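You operate a simulated robot arm through the tools that you are given. There is no shell and no other tool.

You are at the controls of a simulated robot arm. One attempt, no reset.

TASK
Put things in order on the dining table top. At the end: the orange carton (marked "JUICE") from the dining table top stands where the clear spice jar stood; the clear oil bottle stands where the orange carton stood; the green soap tub is on the brown small board; the clear spice jar from the dining table top stands where the green soap tub stood; whatever was shut is shut again. Leave all else as you found it, and nothing knocked over.

It is judged by the outcome, as a careful person would: the job done as asked, and still so three seconds after it is handed in. It fails if anything else is knocked over, pushed out of place, dropped, spilled or broken.

THE ROBOT
A 6-joint arm with a two-finger parallel gripper, fixed in place. Base frame: the origin is on the floor under the middle of its stand, x ahead of it, y to its left, z up; the work surface is at about z = 760. Units: mm, degrees, N and s.
With the tool pointing down near the work surface it reaches from about 260 to 680 mm from the base axis. Its first joint turns from -66.0 to 66.0 degrees. Payload 2.9 kg.
The tool frame sits at the grasp point between the pads (the TCP): z along the fingers, y along the line on which they close. The tips reach 30 mm beyond it. The gripper opens to 110 mm. The fingers are 20 mm wide and 10 mm thick; the gripper's body (48 by 112 mm) begins 55 mm behind the TCP.
Orientation is that of the tool frame in the base frame, as [roll, pitch, yaw] about the fixed x, y, z axes, in that order (R = Rz(yaw) Ry(pitch) Rx(roll)). With the fingers straight down and closing along the base's y, the tool's x points along the base's -x, its y along +y and its z along -z.

THE INTERFACE
- The arm moves only by the tool apply_moves. Its argument "targets" is a list of rows, each a list of 7 numbers: the opening in per cent of the stroke, from 0 (shut) to 100 (fully open), then the shift along the base's x, y, z in units of 20 mm (1.0 is 20 mm), then the turn, a rotation vector about the base's x, y, z in units of 8 degrees (1.0 is 8 degrees). In form: [[gripper, dx, dy, dz, rx, ry, rz], ...]. A call has 1 to 20 rows; each row shifts and turns the commanded pose from where the row before left it. A call with a number of a shift or a turn outside -1 to 1 is refused whole. Rows are played at 5 a second. More than 50 mm and 8.6 degrees between two rows, or a gripper value outside its range, and nothing of the call is played. A pose out of reach is approached as far as the arm can. The call stops where the force on the tool passes 40 N (or 10 N more than at its start, if that is more) or the arm is blocked; 0.2 s more then pass. The fingers move at their own pace (about 108 mm/s each) and stop on an object; they squeeze with about 35 N. The grip force told is the motor's: it shows also when the fingers shut on nothing. Time passes only in rows, and 0.2 s behind the last, so rows that do not move let the fingers close. It gives the time, the measured TCP pose, the force on the tool (base axes), the opening and the grip force at its end, in the units of the frame above (readings bear some noise), with the torque about the TCP (base axes, N m) and any sound that the robot's microphone picked up, and new pictures: "show" is both (left out), scene, wrist or none.
- Cameras (640 x 400 px; columns grow to the right, rows downward): "scene" is fixed at [87.7, 436.5, 1376.8]; the picture's right is [-0.70, -0.71, 0.00], its down [-0.38, 0.38, -0.84] and it looks along [0.60, -0.59, -0.54] (base axes); focal length 339 px, centre (320, 200). "wrist" rides on the gripper at [72, 17, -103] in the tool frame; the picture's right is [-0.23, 0.97, 0.00], its down [-0.76, -0.18, -0.62] and it looks along [-0.61, -0.14, 0.78] (tool axes); focal length 222 px, centre (320, 200). There is no depth. A picture from a camera that has moved, and an enlarged one, comes with that camera's place and axes in the base frame and with its lens. The place of the scene camera against the robot may be out by one fixed shift of up to 18 mm in any direction.
- inspect(camera, box): a new picture of the part [left, top, right, bottom] of that camera's present view, enlarged. No time passes.
- close_job(): hands the job in; it is judged then, once.

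Places have to be worked out from the pictures, the camera data and where the tool is seen. Open the gripper and draw the arm clear of the work before you hand the job in, unless the task says otherwise.

The tools are called after "Call:" as a command line: name --pt "numbers of a row" for each row, then --argument value for the rest, lists and objects as JSON in quotes. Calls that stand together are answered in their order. apply_moves: Moves the arm, as the interface text tells. Its arguments: {"type":"object","properties":{"targets":{"type":"array","items":{"type":"array","items":{"type":"number"}}},"show":{"type":"string","enum":["both","scene","wrist","none"]}},"required":["targets"]} The other tools are called the same way: inspect (camera, box) takes an enlarged picture of a part of a camera's view; close_job () hands the job in.

At the start:

```text
t: 0.0
tcp_pos: [449.4, 1.1, 1004.8]
tcp_rot: [180.0, 0.0, -180.0]
force: [0.5, -0.5, 0.3]
wrist_torque: [-0.01, -0.02, -0.01]
grip_width: 110.0
grip_force: 0.0
```

scene: 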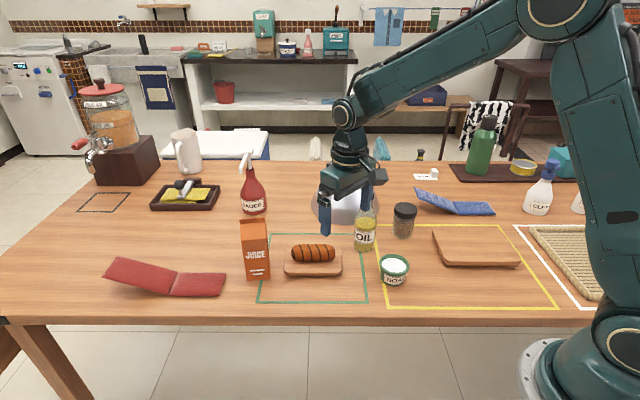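
wrist: 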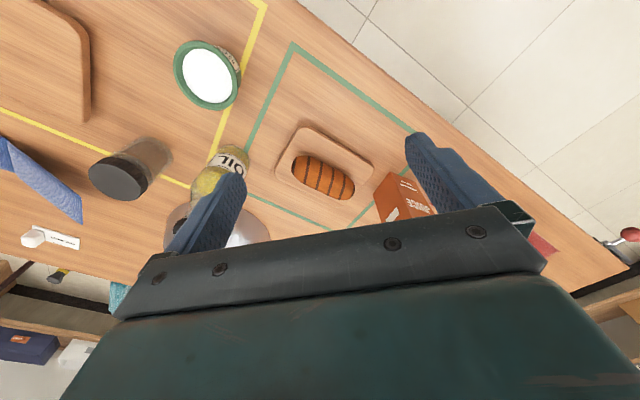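

I'll look closer at the table before moving: the carton, bottle, jar, tub and boards in the scene view.

Call:
inspect --camera "scene" --box '[220, 170, 420, 310]'

Call:
inspect --camera "scene" --box '[380, 140, 640, 320]'

Call:
inspect --camera "wrist" --box '[0, 0, 480, 300]'

```text
2.86 times, centred on (320, 240) of scene
camera zoom: at [87.7, 436.5, 1376.8], right [-0.7, -0.71, 0.0], down [-0.38, 0.38, -0.84], along [0.6, -0.59, -0.54], focal length 970 px, centre (320, 86)
```

zoom: 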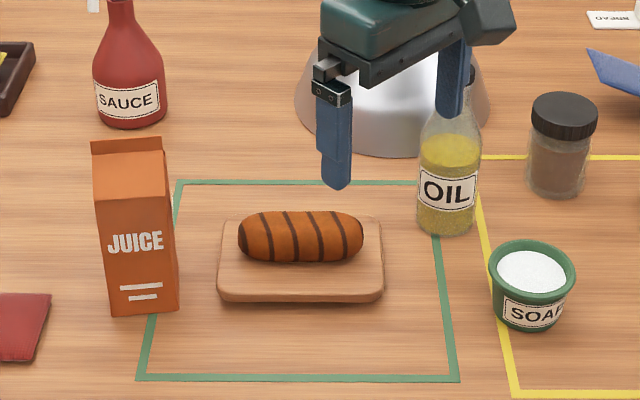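

```text
2.22 times, centred on (510, 230) of scene
camera zoom: at [87.7, 436.5, 1376.8], right [-0.7, -0.71, 0.0], down [-0.38, 0.38, -0.84], along [0.6, -0.59, -0.54], focal length 754 px, centre (-102, 133)
```

zoom: 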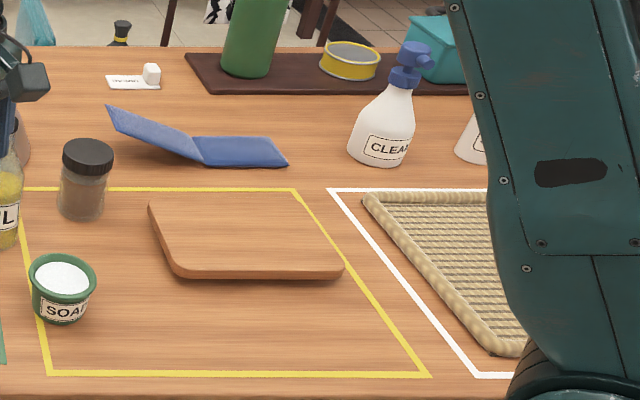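

```text
1.33 times, centred on (240, 150) of wrist
camera zoom: at [375.7, 18.5, 1107.9], right [0.23, 0.97, 0.0], down [0.76, -0.18, 0.62], along [0.61, -0.14, -0.78], focal length 296 px, centre (427, 267)
```

zoom: 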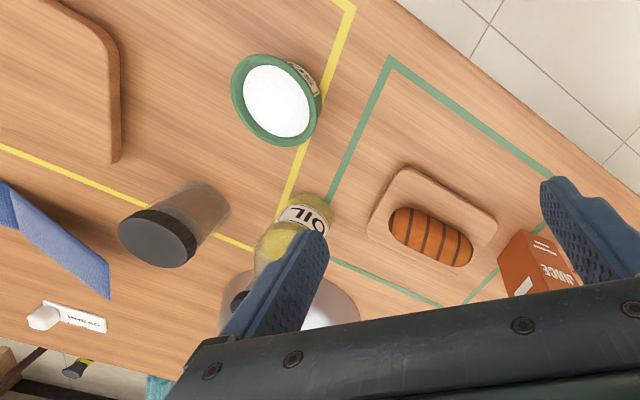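

The tub, oil bottle, jar and carton are all standing on the table. The empty brown board in the yellow frame is at about (296,-360), and the tub looks to be near (390,-118). I'll move the open gripper above the tub, staying high, to measure it with the wrist camera.

Call:
apply_moves --pt "100 -0.41 -0.87 -0.3 0 0 0" --pt "100 -0.41 -0.87 -0.3 0 0 0" --pt "100 -0.41 -0.87 -0.3 0 0 0" --pt "100 -0.41 -0.87 -0.3 0 0 0" --pt "100 -0.41 -0.87 -0.3 0 0 0" --pt "100 -0.41 -0.87 -0.3 0 0 0" --pt "100 -0.41 -0.87 -0.3 0 0 0" --pt "100 0 0 0 0 0 0" --show "both"

```text
t: 1.8
tcp_pos: [392.5, -119.0, 962.3]
tcp_rot: [180.0, -0.1, 179.9]
force: [-0.9, 0.2, -0.2]
wrist_torque: [0.02, -0.02, 0.01]
grip_width: 109.9
grip_force: 0.0
camera wrist: at [319.8, -102.2, 1065.8], right [0.23, 0.97, 0.0], down [0.76, -0.18, 0.62], along [0.61, -0.14, -0.78], focal length 222 px, centre (320, 200)
```

scene: 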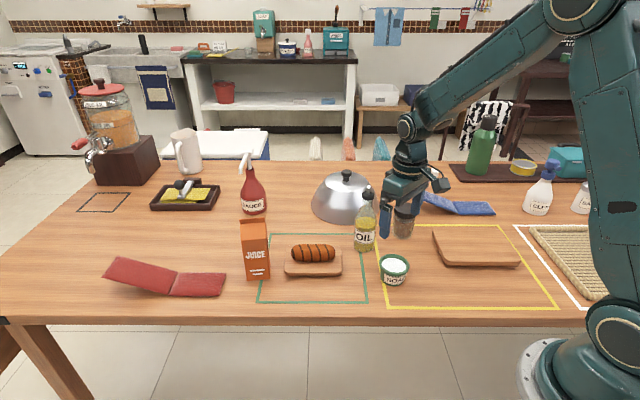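
wrist: 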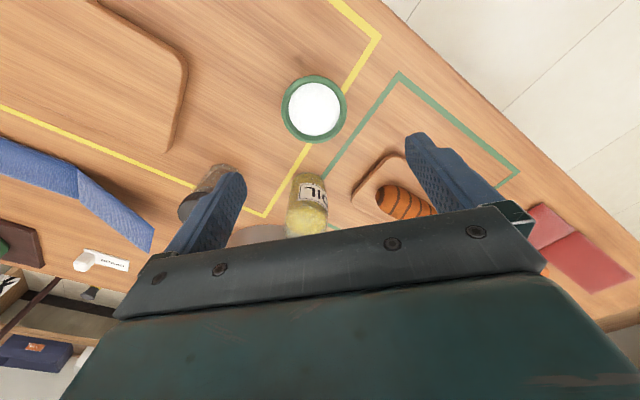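

The view is clear now: the tub is almost below the gripper. I'll take enlarged pictures to measure the tub, bottle and jar.

Call:
inspect --camera "wrist" --box '[160, 50, 400, 250]'

Call:
inspect --camera "scene" --box '[330, 170, 430, 300]'

Call:
inspect --camera "scene" --box '[220, 200, 300, 300]'

```text
2.00 times, centred on (280, 150) of wrist
camera zoom: at [319.8, -102.2, 1065.8], right [0.23, 0.97, 0.0], down [0.76, -0.18, 0.62], along [0.61, -0.14, -0.78], focal length 444 px, centre (400, 300)
```

zoom: 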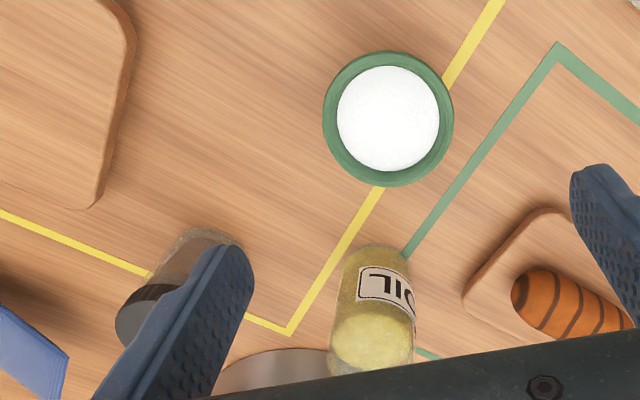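

```text
3.08 times, centred on (380, 235) of scene
camera zoom: at [87.7, 436.5, 1376.8], right [-0.7, -0.71, 0.0], down [-0.38, 0.38, -0.84], along [0.6, -0.59, -0.54], focal length 1044 px, centre (135, 92)
```

zoom: 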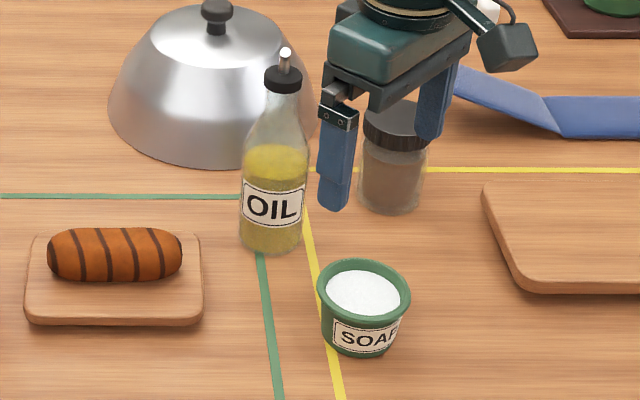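

```text
4.00 times, centred on (260, 250) of scene
camera zoom: at [87.7, 436.5, 1376.8], right [-0.7, -0.71, 0.0], down [-0.38, 0.38, -0.84], along [0.6, -0.59, -0.54], focal length 1357 px, centre (560, 0)
```

zoom: 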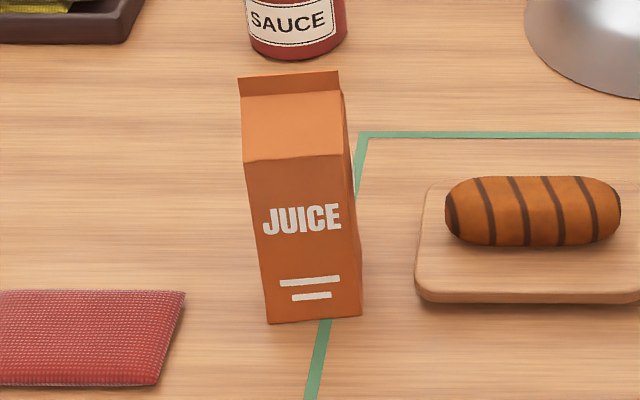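

The wrist view puts the tub's rim centre at about (392,-125), 72 mm across and about 52 mm tall. I'll centre over it and go down part way to check the alignment.

Call:
apply_moves --pt "100 0 -0.29 -0.9 0 0 0" --pt "100 0 0 -1 0 0 0" --pt "100 0 0 -1 0 0 0" --pt "100 0 0 -1 0 0 0" --pt "100 0 0 -1 0 0 0" --pt "100 0 0 -0.8 0 0 0" --pt "100 0 0 0 0 0 0" --show "both"

```text
t: 3.4
tcp_pos: [389.8, -125.5, 849.2]
tcp_rot: [-180.0, 0.0, 179.9]
force: [-0.1, -0.5, -0.1]
wrist_torque: [-0.01, -0.01, 0.02]
grip_width: 110.2
grip_force: 0.0
camera wrist: at [317.8, -108.5, 951.9], right [0.23, 0.97, 0.0], down [0.76, -0.18, 0.62], along [0.61, -0.14, -0.78], focal length 222 px, centre (320, 200)
```

scene: 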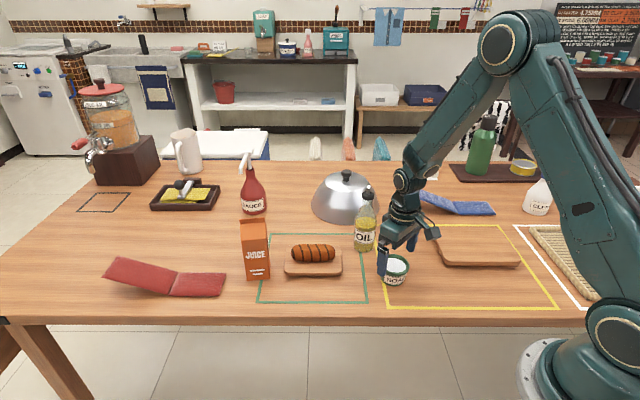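
wrist: 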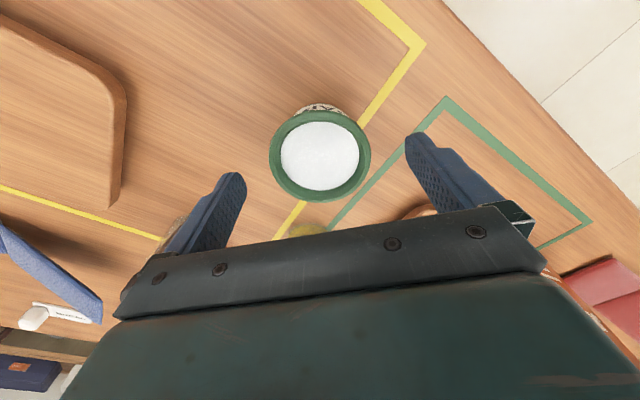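

The tub sits at (388,-124.5), centred between the fingers. I'll descend to rim level at z of about 800 and close.

Call:
apply_moves --pt "100 0 0 -0.9 0 0 0" --pt "100 0 0 -0.9 0 0 0" --pt "100 0 0 -0.65 0 0 0" --pt "100 0 0 0 0 0 0" --pt "80 0 0 0 0 0 0" --pt "60 0 0 0 0 0 0" --pt "50 0 0 0 0 0 0" --pt "50 0 0 0 0 0 0" --show "both"

```text
t: 5.2
tcp_pos: [392.5, -127.4, 799.9]
tcp_rot: [-180.0, 0.0, 180.0]
force: [0.2, -0.6, -0.3]
wrist_torque: [-0.03, -0.01, 0.02]
grip_width: 63.1
grip_force: 34.9
camera wrist: at [318.3, -109.7, 903.3], right [0.23, 0.97, 0.0], down [0.76, -0.18, 0.62], along [0.61, -0.14, -0.78], focal length 222 px, centre (320, 200)
```

scene: 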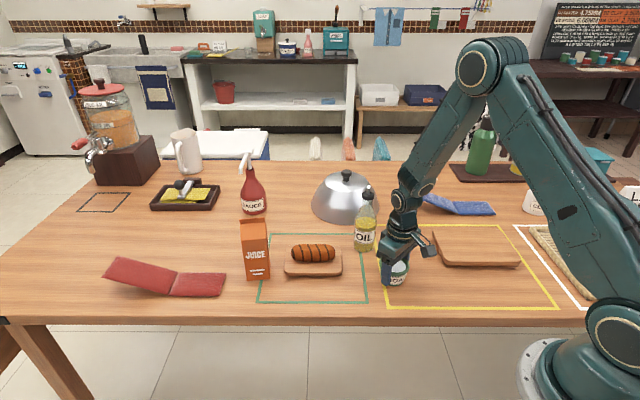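
wrist: 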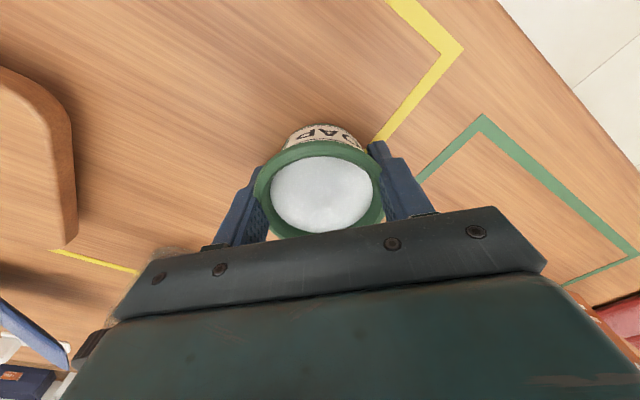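

The fingers stopped at 63 mm with a firm grip. I'll check the contact closely before lifting.

Call:
inspect --camera "wrist" --box '[200, 110, 440, 260]'

Call:
inspect --camera "scene" --box '[350, 210, 450, 300]'

```text
2.67 times, centred on (320, 185) of wrist
camera zoom: at [318.3, -109.7, 903.3], right [0.23, 0.97, 0.0], down [0.76, -0.18, 0.62], along [0.61, -0.14, -0.78], focal length 592 px, centre (320, 240)
```

zoom: 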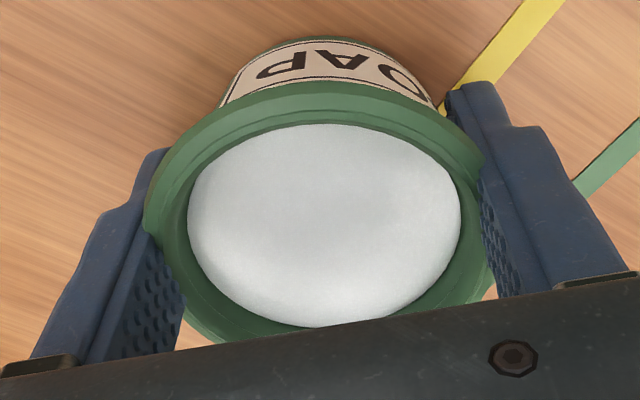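

```text
4.44 times, centred on (400, 255) of scene
camera zoom: at [87.7, 436.5, 1376.8], right [-0.7, -0.71, 0.0], down [-0.38, 0.38, -0.84], along [0.6, -0.59, -0.54], focal length 1508 px, centre (-36, -44)
```

zoom: 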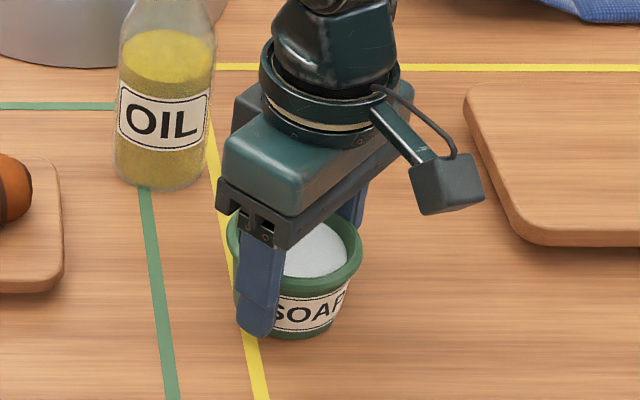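

The tub is held squarely under its rim. I'll lift it straight up about 80 mm.

Call:
apply_moves --pt "50 0 0 0.4 0 0 0" --pt "50 0 0 0.8 0 0 0" --pt "50 0 0 1 0 0 0" --pt "50 0 0 1 0 0 0" --pt "50 0 0 0.8 0 0 0" --pt "50 0 0 0 0 0 0" --show "both"

```text
t: 6.6
tcp_pos: [393.2, -126.7, 878.8]
tcp_rot: [-179.9, -0.1, -179.9]
force: [0.6, -0.6, -1.1]
wrist_torque: [0.05, 0.0, -0.02]
grip_width: 62.3
grip_force: 35.4
camera wrist: at [319.8, -108.8, 983.2], right [0.23, 0.97, 0.0], down [0.76, -0.18, 0.62], along [0.61, -0.14, -0.78], focal length 222 px, centre (320, 200)
```

scene: 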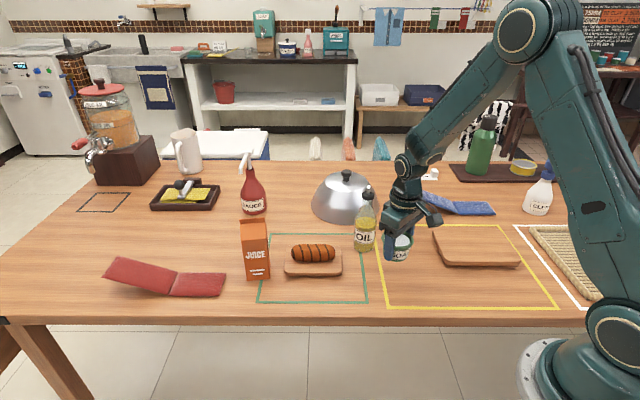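
wrist: 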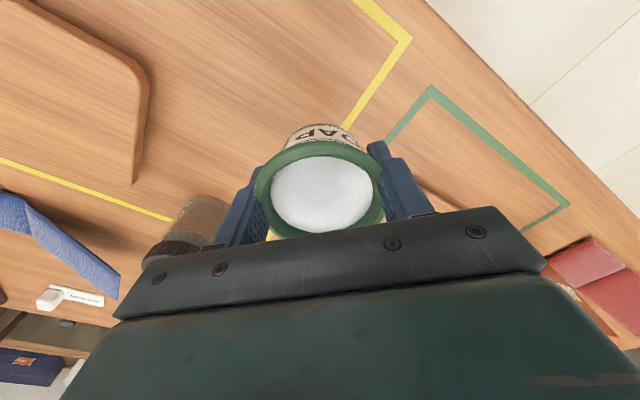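

The tub is lifted and upright. I'll carry it level toward the brown board's centre, around (304,-373).

Call:
apply_moves --pt "50 -0.15 -0.4 0 0 0 0" --pt "50 -0.32 -0.9 0 0 0 0" --pt "50 -0.35 -1 0 0 0 0" --pt "50 -0.35 -1 0 0 0 0" --pt "50 -0.35 -1 0 0 0 0" --pt "50 -0.35 -1 0 0 0 0" --pt "50 -0.35 -1 0 0 0 0" --pt "50 -0.35 -1 0 0 0 0" --pt "50 -0.35 -1 0 0 0 0" --pt "50 -0.35 -1 0 0 0 0" --pt "50 -0.35 -1 0 0 0 0" --pt "50 -0.35 -1 0 0 0 0" --pt "50 -0.28 -0.6 0 0 0 0" --pt "50 -0.15 -0.4 0 0 0 0" --pt "50 0 0 0 0 0 0" --show "both"

```text
t: 9.8
tcp_pos: [302.2, -373.6, 878.6]
tcp_rot: [179.9, 0.0, 180.0]
force: [-0.8, -0.1, -0.5]
wrist_torque: [0.0, 0.02, 0.01]
grip_width: 62.0
grip_force: 35.3
camera wrist: at [230.0, -355.2, 982.4], right [0.23, 0.97, 0.0], down [0.76, -0.18, 0.62], along [0.61, -0.14, -0.78], focal length 222 px, centre (320, 200)
```

scene: 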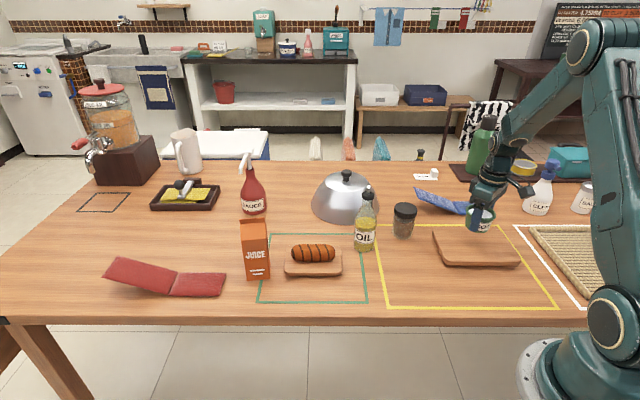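
wrist: 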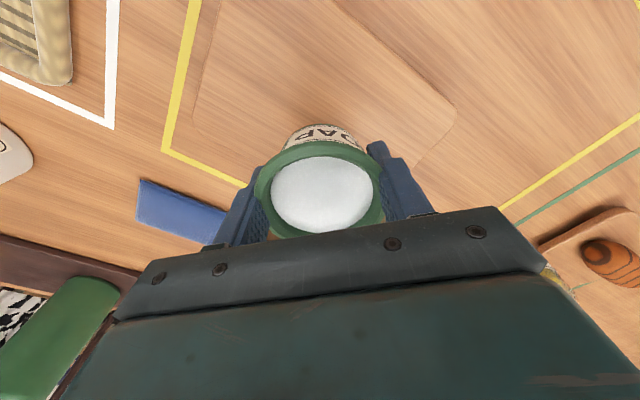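

The tub is over the board's centre, with the board's near corner measured at (319,-248). I'll lower it to just above the board, which I put at about 15 mm thick.

Call:
apply_moves --pt "50 0 0 -0.8 0 0 0" --pt "50 0 0 -0.8 0 0 0" --pt "50 0 0 -0.7 0 0 0" --pt "50 0 0 -0.4 0 0 0" --pt "50 0 0 0 0 0 0" --show "both"

Call:
inspect --camera "scene" --box '[420, 170, 540, 280]'

```text
t: 11.0
tcp_pos: [303.0, -372.5, 825.4]
tcp_rot: [-179.8, 0.1, 179.9]
force: [0.0, 2.4, 21.7]
wrist_torque: [-0.12, 0.03, -0.12]
grip_width: 61.7
grip_force: 34.9
camera wrist: at [231.0, -355.3, 929.4], right [0.23, 0.97, 0.0], down [0.76, -0.18, 0.63], along [0.61, -0.14, -0.78], focal length 222 px, centre (320, 200)
```

scene: 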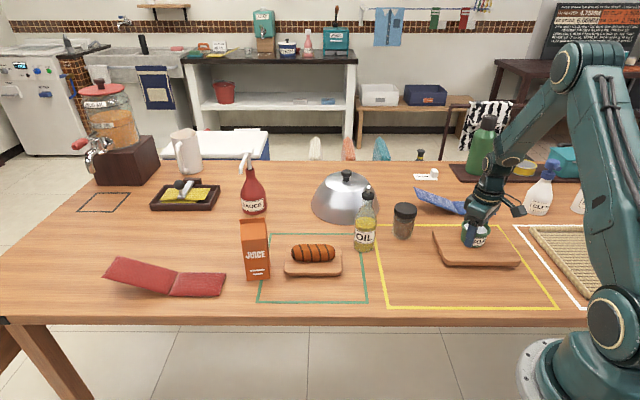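
wrist: 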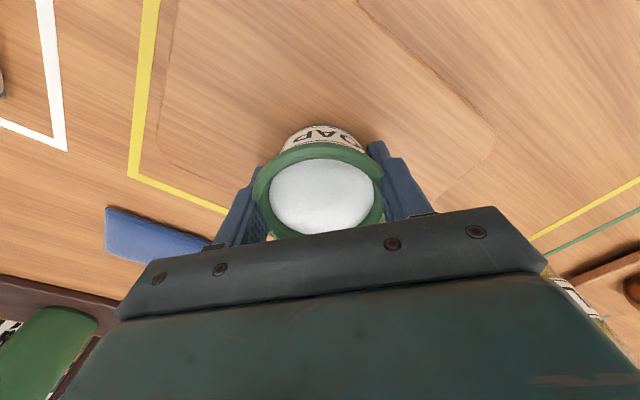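

```text
3.64 times, centred on (480, 225) of scene
camera zoom: at [87.5, 436.8, 1376.7], right [-0.7, -0.71, 0.0], down [-0.38, 0.38, -0.84], along [0.6, -0.59, -0.54], focal length 1234 px, centre (-262, 109)
```

zoom: 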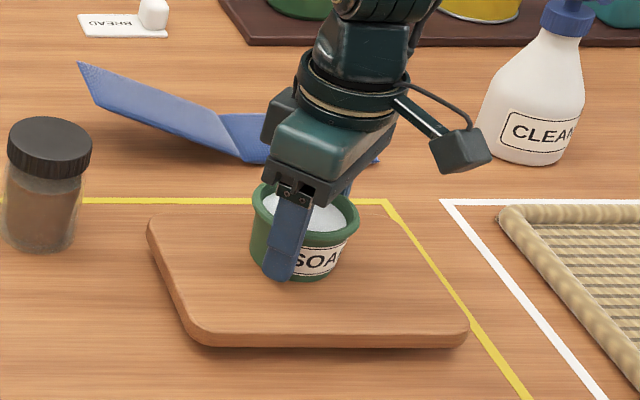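

The reading of 21.7 N upward means the tub is already resting on the board at z of about 825. I'll ease off slightly and open the fingers.

Call:
apply_moves --pt "50 0 0 0.05 0 0 0" --pt "50 0 0 0.03 0 0 0" --pt "70 0 0 0 0 0 0" --pt "95 0 0 0 0 0 0" --pt "95 0 0 0 0 0 0" --show "both"

```text
t: 12.2
tcp_pos: [302.6, -371.9, 826.0]
tcp_rot: [180.0, 0.1, 180.0]
force: [-0.5, 0.3, 0.5]
wrist_torque: [0.0, -0.02, 0.01]
grip_width: 104.3
grip_force: 0.0
camera wrist: at [230.6, -355.0, 929.8], right [0.23, 0.97, 0.0], down [0.76, -0.18, 0.62], along [0.61, -0.14, -0.78], focal length 222 px, centre (320, 200)
```

scene: 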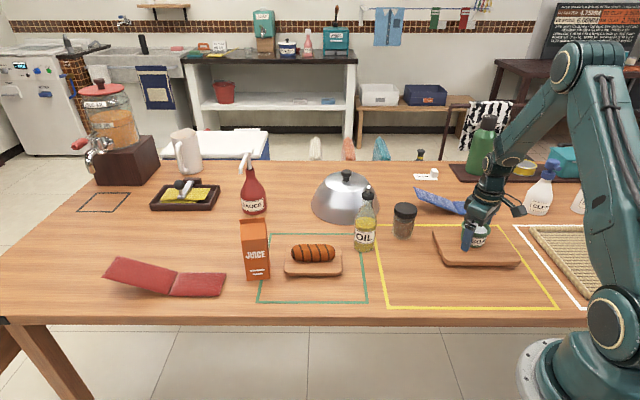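
wrist: 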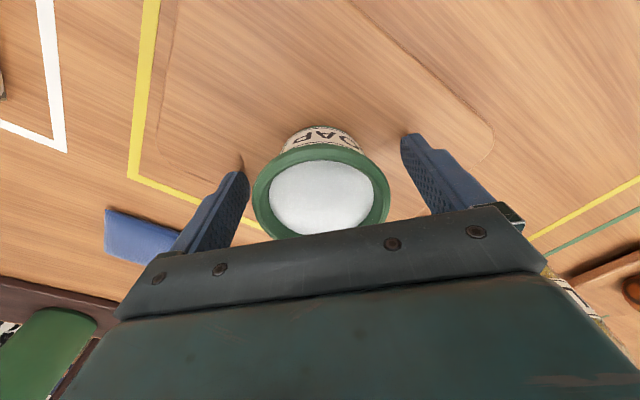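

The tub is released and standing on the brown board. I'll rise straight up and go over the spice jar, near (476,-289), to measure it.

Call:
apply_moves --pt "95 0 0 0.6 0 0 0" --pt "95 0 0 1 0 0 0" --pt "95 0 0 1 0 0 0" --pt "95 0 0 1 0 0 0" --pt "95 0 0 1 0 0 0" --pt "95 0 0 1 0 0 0" --pt "95 0 0 1 0 0 0" --pt "95 0.9 0.45 0.4 0 0 0" --pt "95 0.95 0.45 0 0 0 0" --pt "95 0.95 0.45 0 0 0 0" --pt "95 0.95 0.45 0 0 0 0" --pt "95 0.95 0.45 0 0 0 0" --pt "95 0.95 0.45 0 0 0 0" --pt "95 0.95 0.45 0 0 0 0" --pt "95 0.95 0.45 0 0 0 0" --pt "95 0.95 0.45 0 0 0 0" --pt "95 0 0 0 0 0 0" --show "both"

Call:
inspect --camera "wrist" --box '[200, 40, 440, 220]'

Call:
inspect --camera "scene" --box '[340, 180, 540, 300]'

```text
t: 15.8
tcp_pos: [472.9, -291.2, 965.0]
tcp_rot: [179.9, 0.0, -180.0]
force: [0.8, -0.7, 0.7]
wrist_torque: [0.02, 0.01, 0.0]
grip_width: 104.6
grip_force: 0.0
camera wrist: at [400.8, -273.4, 1069.1], right [0.23, 0.97, 0.0], down [0.76, -0.18, 0.62], along [0.61, -0.14, -0.78], focal length 222 px, centre (320, 200)
```

scene: 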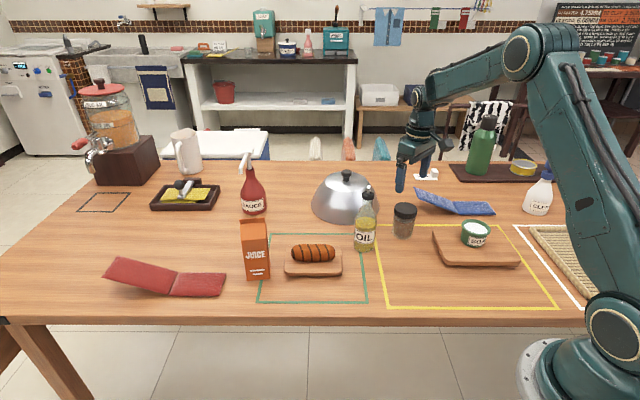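
wrist: 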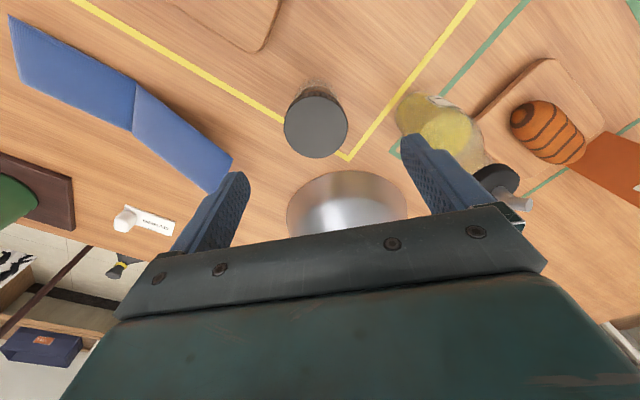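

```text
2.22 times, centred on (320, 130) of wrist
camera zoom: at [400.8, -273.4, 1069.1], right [0.23, 0.97, 0.0], down [0.76, -0.18, 0.62], along [0.61, -0.14, -0.78], focal length 494 px, centre (320, 356)
```

zoom: 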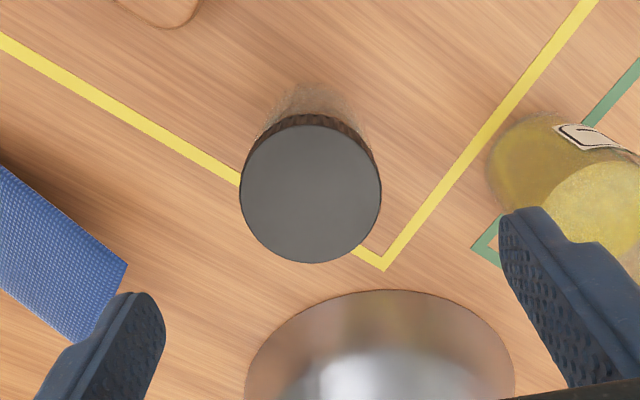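

```text
3.20 times, centred on (440, 240) of scene
camera zoom: at [87.7, 436.5, 1376.8], right [-0.7, -0.71, 0.0], down [-0.38, 0.38, -0.84], along [0.6, -0.59, -0.54], focal length 1086 px, centre (-64, 72)
```

zoom: 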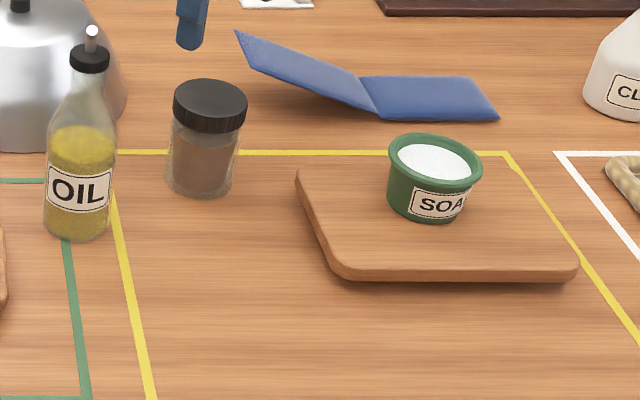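

The tub stands well inside the board. The jar's lid is at about (474–480,-294), depending on its true height, so I'll descend 55 mm and look again.

Call:
apply_moves --pt "95 0 0 -0.9 0 0 0" --pt "95 0 0 -0.95 0 0 0" --pt "95 0 0 -0.9 0 0 0" --pt "95 0 0 0 0 0 0" --show "wrist"

Call:
inspect --camera "wrist" --box '[200, 60, 440, 240]'

```text
t: 16.8
tcp_pos: [472.3, -292.6, 911.2]
tcp_rot: [180.0, -0.1, -180.0]
force: [0.5, 0.3, 0.4]
wrist_torque: [-0.04, 0.01, -0.05]
grip_width: 104.7
grip_force: 0.1
camera wrist: at [399.4, -274.0, 1015.2], right [0.23, 0.97, 0.0], down [0.76, -0.18, 0.62], along [0.61, -0.14, -0.78], focal length 222 px, centre (320, 200)
```

wrist: 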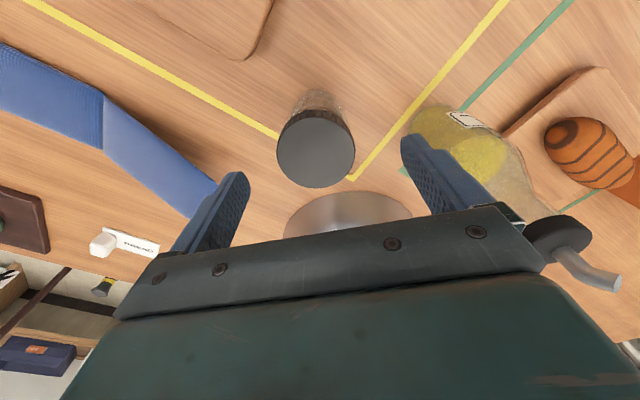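

```text
2.22 times, centred on (320, 150) of wrist
camera zoom: at [399.4, -274.0, 1015.2], right [0.23, 0.97, 0.0], down [0.76, -0.18, 0.62], along [0.61, -0.14, -0.78], focal length 494 px, centre (320, 311)
```

zoom: 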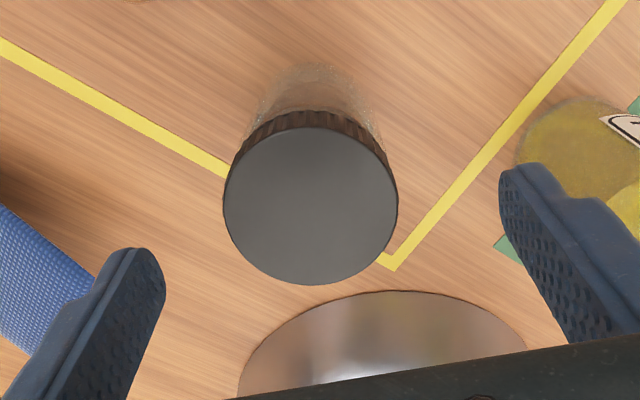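

Comparing the two views puts the lid top at z≈852, 63.5 mm wide, centred at about (479,-295). I'll centre on it, descend to lid level at z≈825 and close.

Call:
apply_moves --pt "95 0.28 -0.17 -0.5 0 0 0" --pt "95 0 0 -0.9 0 0 0" --pt "95 0 0 -0.9 0 0 0" --pt "95 0 0 -0.9 0 0 0" --pt "95 0 0 -0.7 0 0 0" --pt "95 0 0 -0.4 0 0 0" --pt "95 0 0 0 0 0 0" --pt "75 0 0 0 0 0 0" --pt "60 0 0 0 0 0 0" --pt "48 0 0 0 0 0 0" --pt "48 0 0 0 0 0 0" --show "both"

Call:
inspect --camera "wrist" --box '[200, 80, 440, 260]'

```text
t: 19.2
tcp_pos: [478.1, -295.6, 824.7]
tcp_rot: [-179.9, 0.0, 180.0]
force: [0.1, -1.2, -0.5]
wrist_torque: [0.01, -0.01, -0.03]
grip_width: 63.1
grip_force: 35.2
camera wrist: at [405.9, -277.8, 929.1], right [0.23, 0.97, 0.0], down [0.76, -0.18, 0.62], along [0.61, -0.14, -0.78], focal length 222 px, centre (320, 200)
```

scene: 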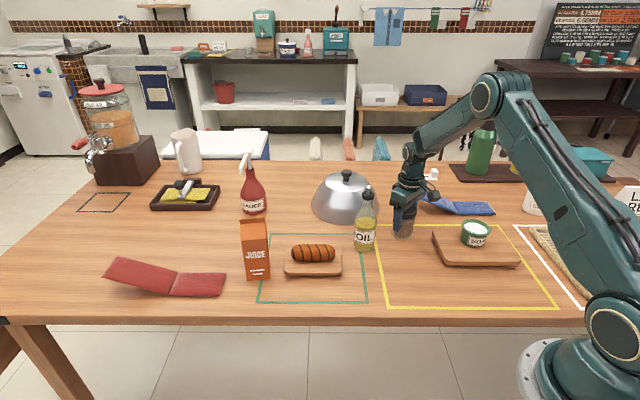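
wrist: 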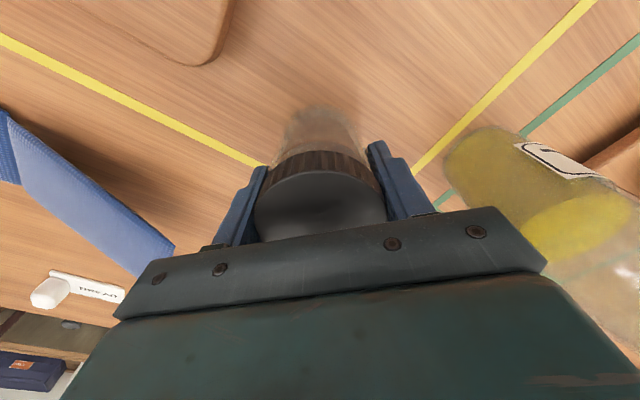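

```text
2.22 times, centred on (320, 170) of wrist
camera zoom: at [405.9, -277.8, 929.1], right [0.23, 0.97, 0.0], down [0.76, -0.18, 0.62], along [0.61, -0.14, -0.78], focal length 494 px, centre (320, 267)
```

zoom: 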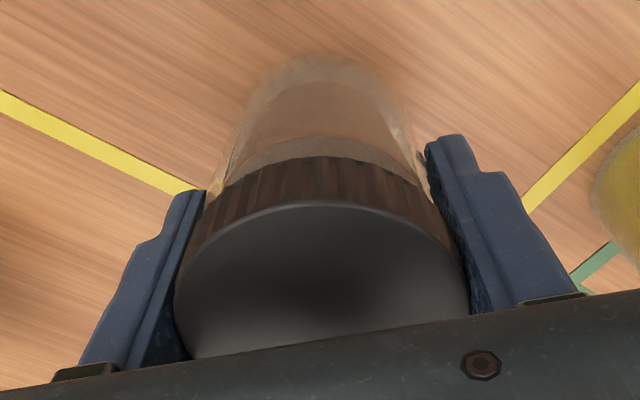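

The jar's lid is gripped at 63 mm, and the jar's spot is (479.5,-295). I'll lift it 70 mm.

Call:
apply_moves --pt "48 0 0 0.4 0 0 0" --pt "48 0 0 0.9 0 0 0" --pt "48 0 0 1 0 0 0" --pt "48 0 0 0.9 0 0 0" --pt "48 0 0 0.3 0 0 0" --pt "48 0 0 0 0 0 0" --show "both"

```text
t: 20.6
tcp_pos: [478.5, -294.0, 896.1]
tcp_rot: [180.0, 0.1, -180.0]
force: [-0.1, -0.6, -3.3]
wrist_torque: [0.0, 0.02, 0.01]
grip_width: 63.1
grip_force: 34.9
camera wrist: at [406.7, -277.3, 1000.2], right [0.23, 0.97, 0.0], down [0.76, -0.18, 0.62], along [0.61, -0.14, -0.78], focal length 222 px, centre (320, 200)
```

scene: 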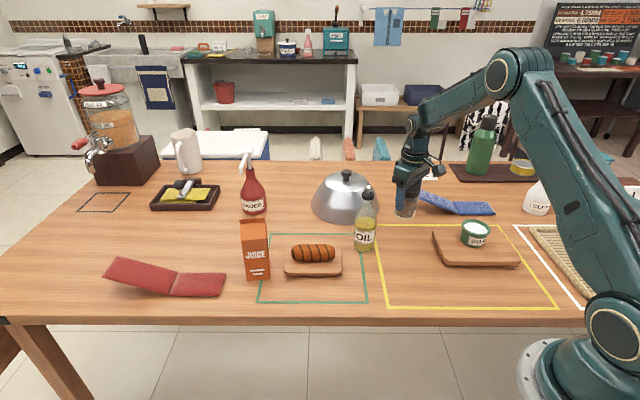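
wrist: 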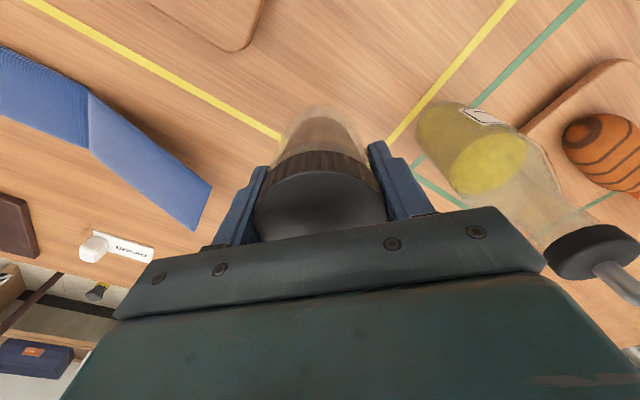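

The jar is lifted cleanly. I'll carry it to the tub's old spot at about (394.5,-126.5), moving back in x first to stay clear of the oil bottle.

Call:
apply_moves --pt "48 -0.6 0.2 0 0 0 0" --pt "48 -0.9 0.5 0 0 0 0" --pt "48 -0.9 0.9 0 0 0 0" --pt "48 -0.7 1 0 0 0 0" --pt "48 -0.5 1 0 0 0 0" --pt "48 -0.3 1 0 0 0 0" --pt "48 -0.2 1 0 0 0 0" --pt "48 -0.1 1 0 0 0 0" --pt "48 -0.05 1 0 0 0 0" --pt "48 0 0.55 0 0 0 0" --pt "48 0 0.27 0 0 0 0" --pt "48 0 0 0 0 0 0" --pt "48 0 0 0 0 0 0" --show "both"

```text
t: 23.4
tcp_pos: [394.3, -126.5, 895.7]
tcp_rot: [-180.0, 0.0, 180.0]
force: [0.4, 0.2, -2.9]
wrist_torque: [0.0, 0.01, -0.03]
grip_width: 63.1
grip_force: 35.4
camera wrist: at [321.2, -109.4, 999.4], right [0.23, 0.97, 0.0], down [0.76, -0.18, 0.62], along [0.61, -0.14, -0.78], focal length 222 px, centre (320, 200)
```

scene: 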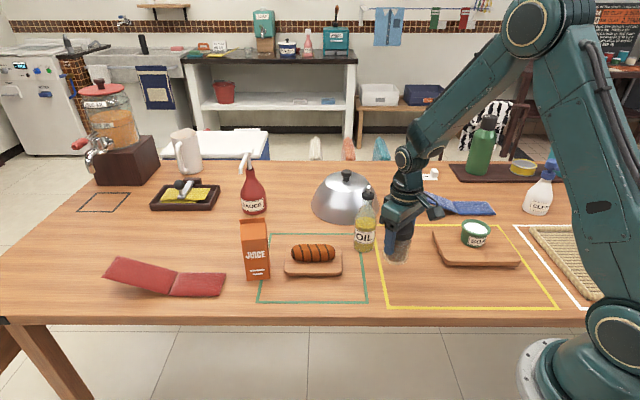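
wrist: 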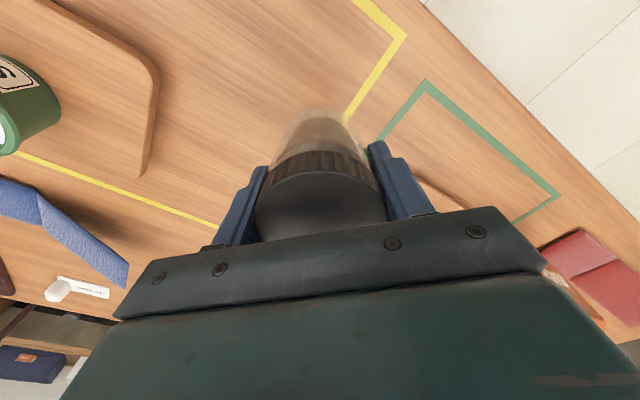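

The jar is exactly over the spot at (394.3,-126.5). I'll lower it to the height where it was picked up, with the last part slow.

Call:
apply_moves --pt "48 0 0 -0.6 0 0 0" --pt "48 0 0 -0.9 0 0 0" --pt "48 0 0 -0.9 0 0 0" --pt "48 0 0 -0.6 0 0 0" --pt "48 0 0 -0.3 0 0 0" --pt "48 0 0 -0.12 0 0 0" --pt "48 0 0 0 0 0 0" --show "none"

```text
t: 25.0
tcp_pos: [393.5, -128.2, 827.4]
tcp_rot: [180.0, 0.0, 180.0]
force: [0.2, 0.6, -2.7]
wrist_torque: [0.01, -0.02, -0.02]
grip_width: 62.8
grip_force: 35.2
```

The force reading shows the jar is still hanging a millimetre or so above the table. I'll lower in tiny steps until it touches.

Call:
apply_moves --pt "48 0 0 -0.06 0 0 0" --pt "48 0 0 -0.03 0 0 0" --pt "48 0 0 0 0 0 0" --show "none"

```text
t: 25.8
tcp_pos: [393.6, -126.4, 826.2]
tcp_rot: [180.0, 0.0, -179.9]
force: [-0.4, -0.2, -2.9]
wrist_torque: [0.01, 0.0, 0.01]
grip_width: 62.9
grip_force: 35.1
```

It is still hanging free, so I'll lower it another 1–2 mm.

Call:
apply_moves --pt "48 0 0 -0.04 0 0 0" --pt "48 0 0 -0.03 0 0 0" --pt "48 0 0 0 0 0 0" --show "none"

```text
t: 26.6
tcp_pos: [393.6, -126.0, 825.6]
tcp_rot: [179.9, 0.2, -180.0]
force: [-8.0, 1.2, 32.6]
wrist_torque: [0.46, 0.41, 0.08]
grip_width: 62.9
grip_force: 34.7
```

Contact: the jar is on the table. I'll ease the load off a little and open the fingers.

Call:
apply_moves --pt "48 0 0 0.04 0 0 0" --pt "48 0 0 0 0 0 0" --pt "65 0 0 0 0 0 0" --pt "90 0 0 0 0 0 0" --pt "90 0 0 0 0 0 0" --show "both"

```text
t: 27.8
tcp_pos: [393.4, -126.6, 824.5]
tcp_rot: [179.9, 0.0, 180.0]
force: [-1.1, 0.0, 0.3]
wrist_torque: [0.0, -0.03, -0.04]
grip_width: 99.2
grip_force: 0.0
camera wrist: at [320.4, -108.9, 928.8], right [0.23, 0.97, 0.0], down [0.76, -0.18, 0.62], along [0.61, -0.14, -0.78], focal length 222 px, centre (320, 200)
```

scene: 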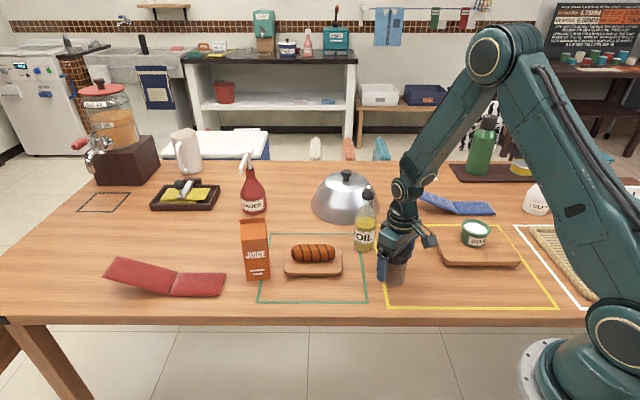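
wrist: 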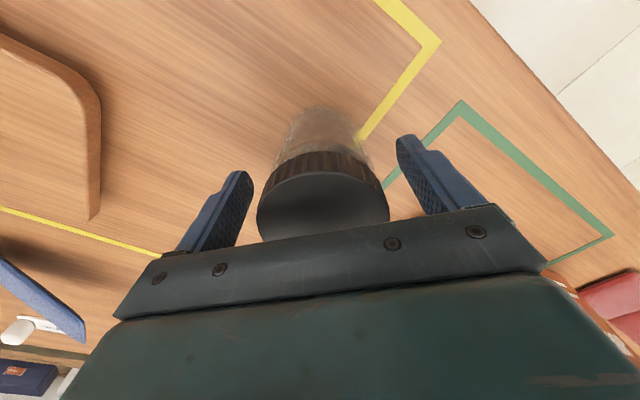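

The jar is standing free. I'll rise straight up past the bottle's height and move toward the carton to measure it.

Call:
apply_moves --pt "90 0 0 0.6 0 0 0" --pt "90 0 0 1 0 0 0" --pt "90 0 0 1 0 0 0" --pt "90 0 0 1 0 0 0" --pt "90 0 0 1 0 0 0" --pt "90 0 0 1 0 0 0" --pt "90 0 0 1 0 0 0" --pt "90 0 0 1 0 0 0" --pt "90 0 0 1 0 0 0" --pt "90 0.4 0.95 0.4 0 0 0" --pt "90 0.9 0.95 0 0 0 0" --pt "90 1 0.95 0 0 0 0" --pt "90 1 0.95 0 0 0 0" --pt "90 1 0.95 0 0 0 0" --pt "90 1 0.95 0 0 0 0" --pt "90 1 0.95 0 0 0 0" --pt "90 1 0.95 0 0 0 0" --pt "90 1 0.95 0 0 0 0" --pt "90 0.7 0.75 0 0 0 0" --pt "90 0 0 0 0 0 0" --show "both"

Call:
inspect --camera "scene" --box '[330, 170, 430, 300]'

```text
t: 32.0
tcp_pos: [573.6, 59.7, 1004.1]
tcp_rot: [180.0, 0.0, 179.9]
force: [-0.6, -0.6, 0.2]
wrist_torque: [-0.01, 0.0, -0.02]
grip_width: 98.9
grip_force: 0.1
camera wrist: at [500.5, 77.7, 1108.1], right [0.23, 0.97, 0.0], down [0.76, -0.18, 0.62], along [0.61, -0.14, -0.78], focal length 222 px, centre (320, 200)
```

scene: 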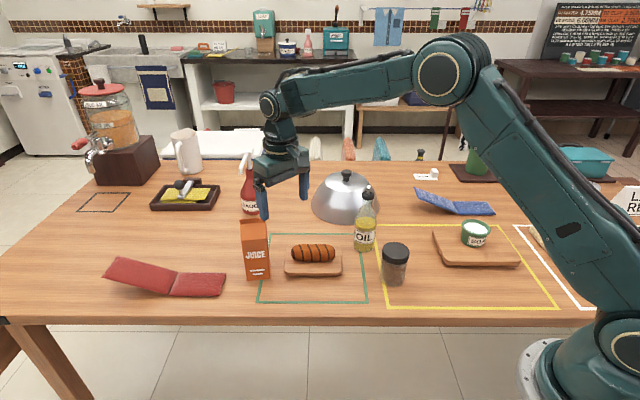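
wrist: 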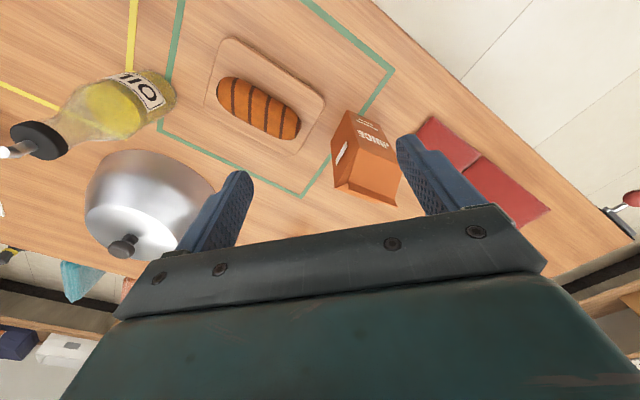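

```text
3.08 times, centred on (380, 235) of scene
camera zoom: at [87.7, 436.5, 1376.8], right [-0.7, -0.71, 0.0], down [-0.38, 0.38, -0.84], along [0.6, -0.59, -0.54], focal length 1044 px, centre (135, 92)
```

zoom: 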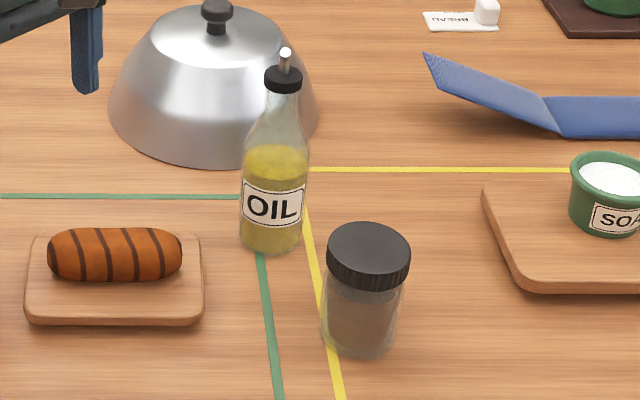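

The jar stands where the tub was. I'll enlarge the carton in the wrist view.

Call:
inspect --camera "wrist" --box '[280, 80, 440, 220]'

Call:
inspect --camera "wrist" --box '[0, 40, 240, 190]'

```text
2.86 times, centred on (360, 150) of wrist
camera zoom: at [500.5, 77.7, 1108.1], right [0.23, 0.97, 0.0], down [0.76, -0.18, 0.62], along [0.61, -0.14, -0.78], focal length 635 px, centre (206, 343)
```

zoom: 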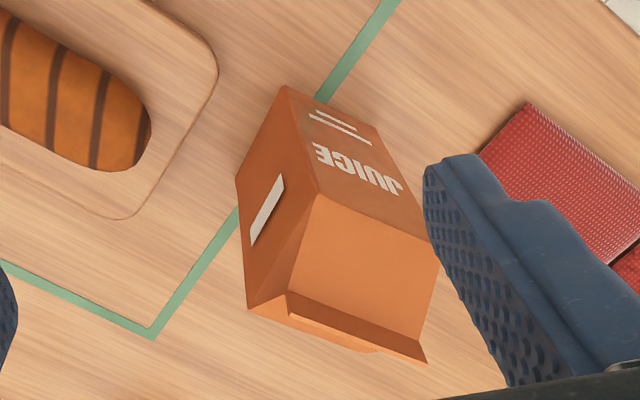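

```text
2.67 times, centred on (120, 115) of wrist
camera zoom: at [500.5, 77.7, 1108.1], right [0.23, 0.97, 0.0], down [0.76, -0.18, 0.62], along [0.61, -0.14, -0.78], focal length 592 px, centre (853, 427)
```

zoom: 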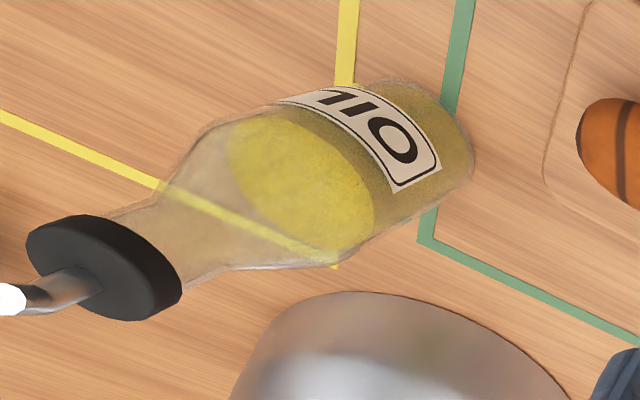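

The carton's corners put its centre at about (650,99), roughly 56 mm square with a ridge near z≈930. Its faces are turned so the closing line should be at 54°. I'll move above it, turn the gripper -36° and look again.

Call:
apply_moves --pt "100 0.5 0.3 0 0 0 -0.9" --pt "100 0.8 0.4 0 0 0 -0.9" --pt "100 0.8 0.4 0 0 0 -0.9" --pt "100 0.8 0.4 0 0 0 -0.9" --pt "100 0.7 0.35 0 0 0 -0.9" --pt "100 0.17 0.12 0 0 0 0" --pt "100 0 0 0 0 0 0" --show "both"

Call:
inspect --camera "wrist" --box '[220, 40, 420, 220]'

```text
t: 33.6
tcp_pos: [648.0, 99.8, 1005.5]
tcp_rot: [179.9, 0.0, 144.0]
force: [0.2, 0.2, 0.2]
wrist_torque: [0.02, 0.0, 0.0]
grip_width: 110.0
grip_force: 0.1
camera wrist: at [599.6, 156.5, 1109.1], right [0.76, 0.65, 0.0], down [0.51, -0.59, 0.62], along [0.41, -0.47, -0.78], focal length 222 px, centre (320, 200)
```

scene: 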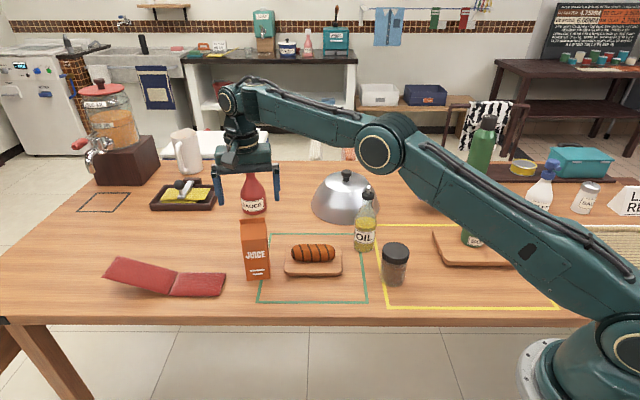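
wrist: 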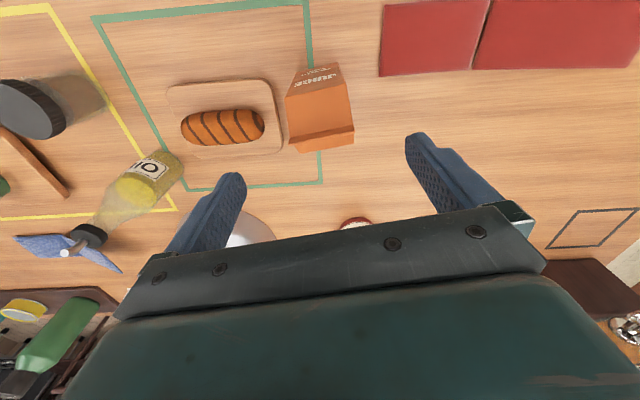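

```text
2.22 times, centred on (320, 130) of wrist
camera zoom: at [599.6, 156.5, 1109.1], right [0.76, 0.65, 0.0], down [0.51, -0.59, 0.62], along [0.41, -0.47, -0.78], focal length 494 px, centre (320, 356)
```

zoom: 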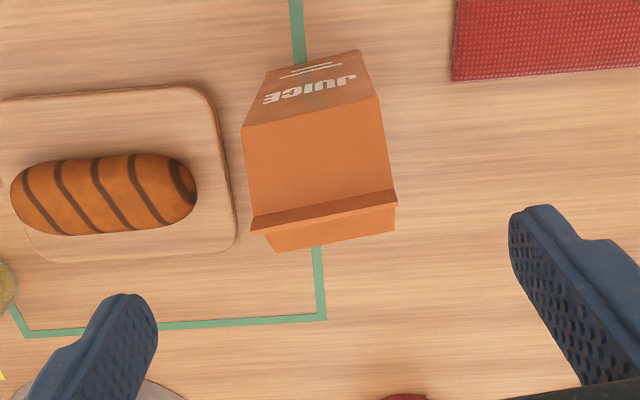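

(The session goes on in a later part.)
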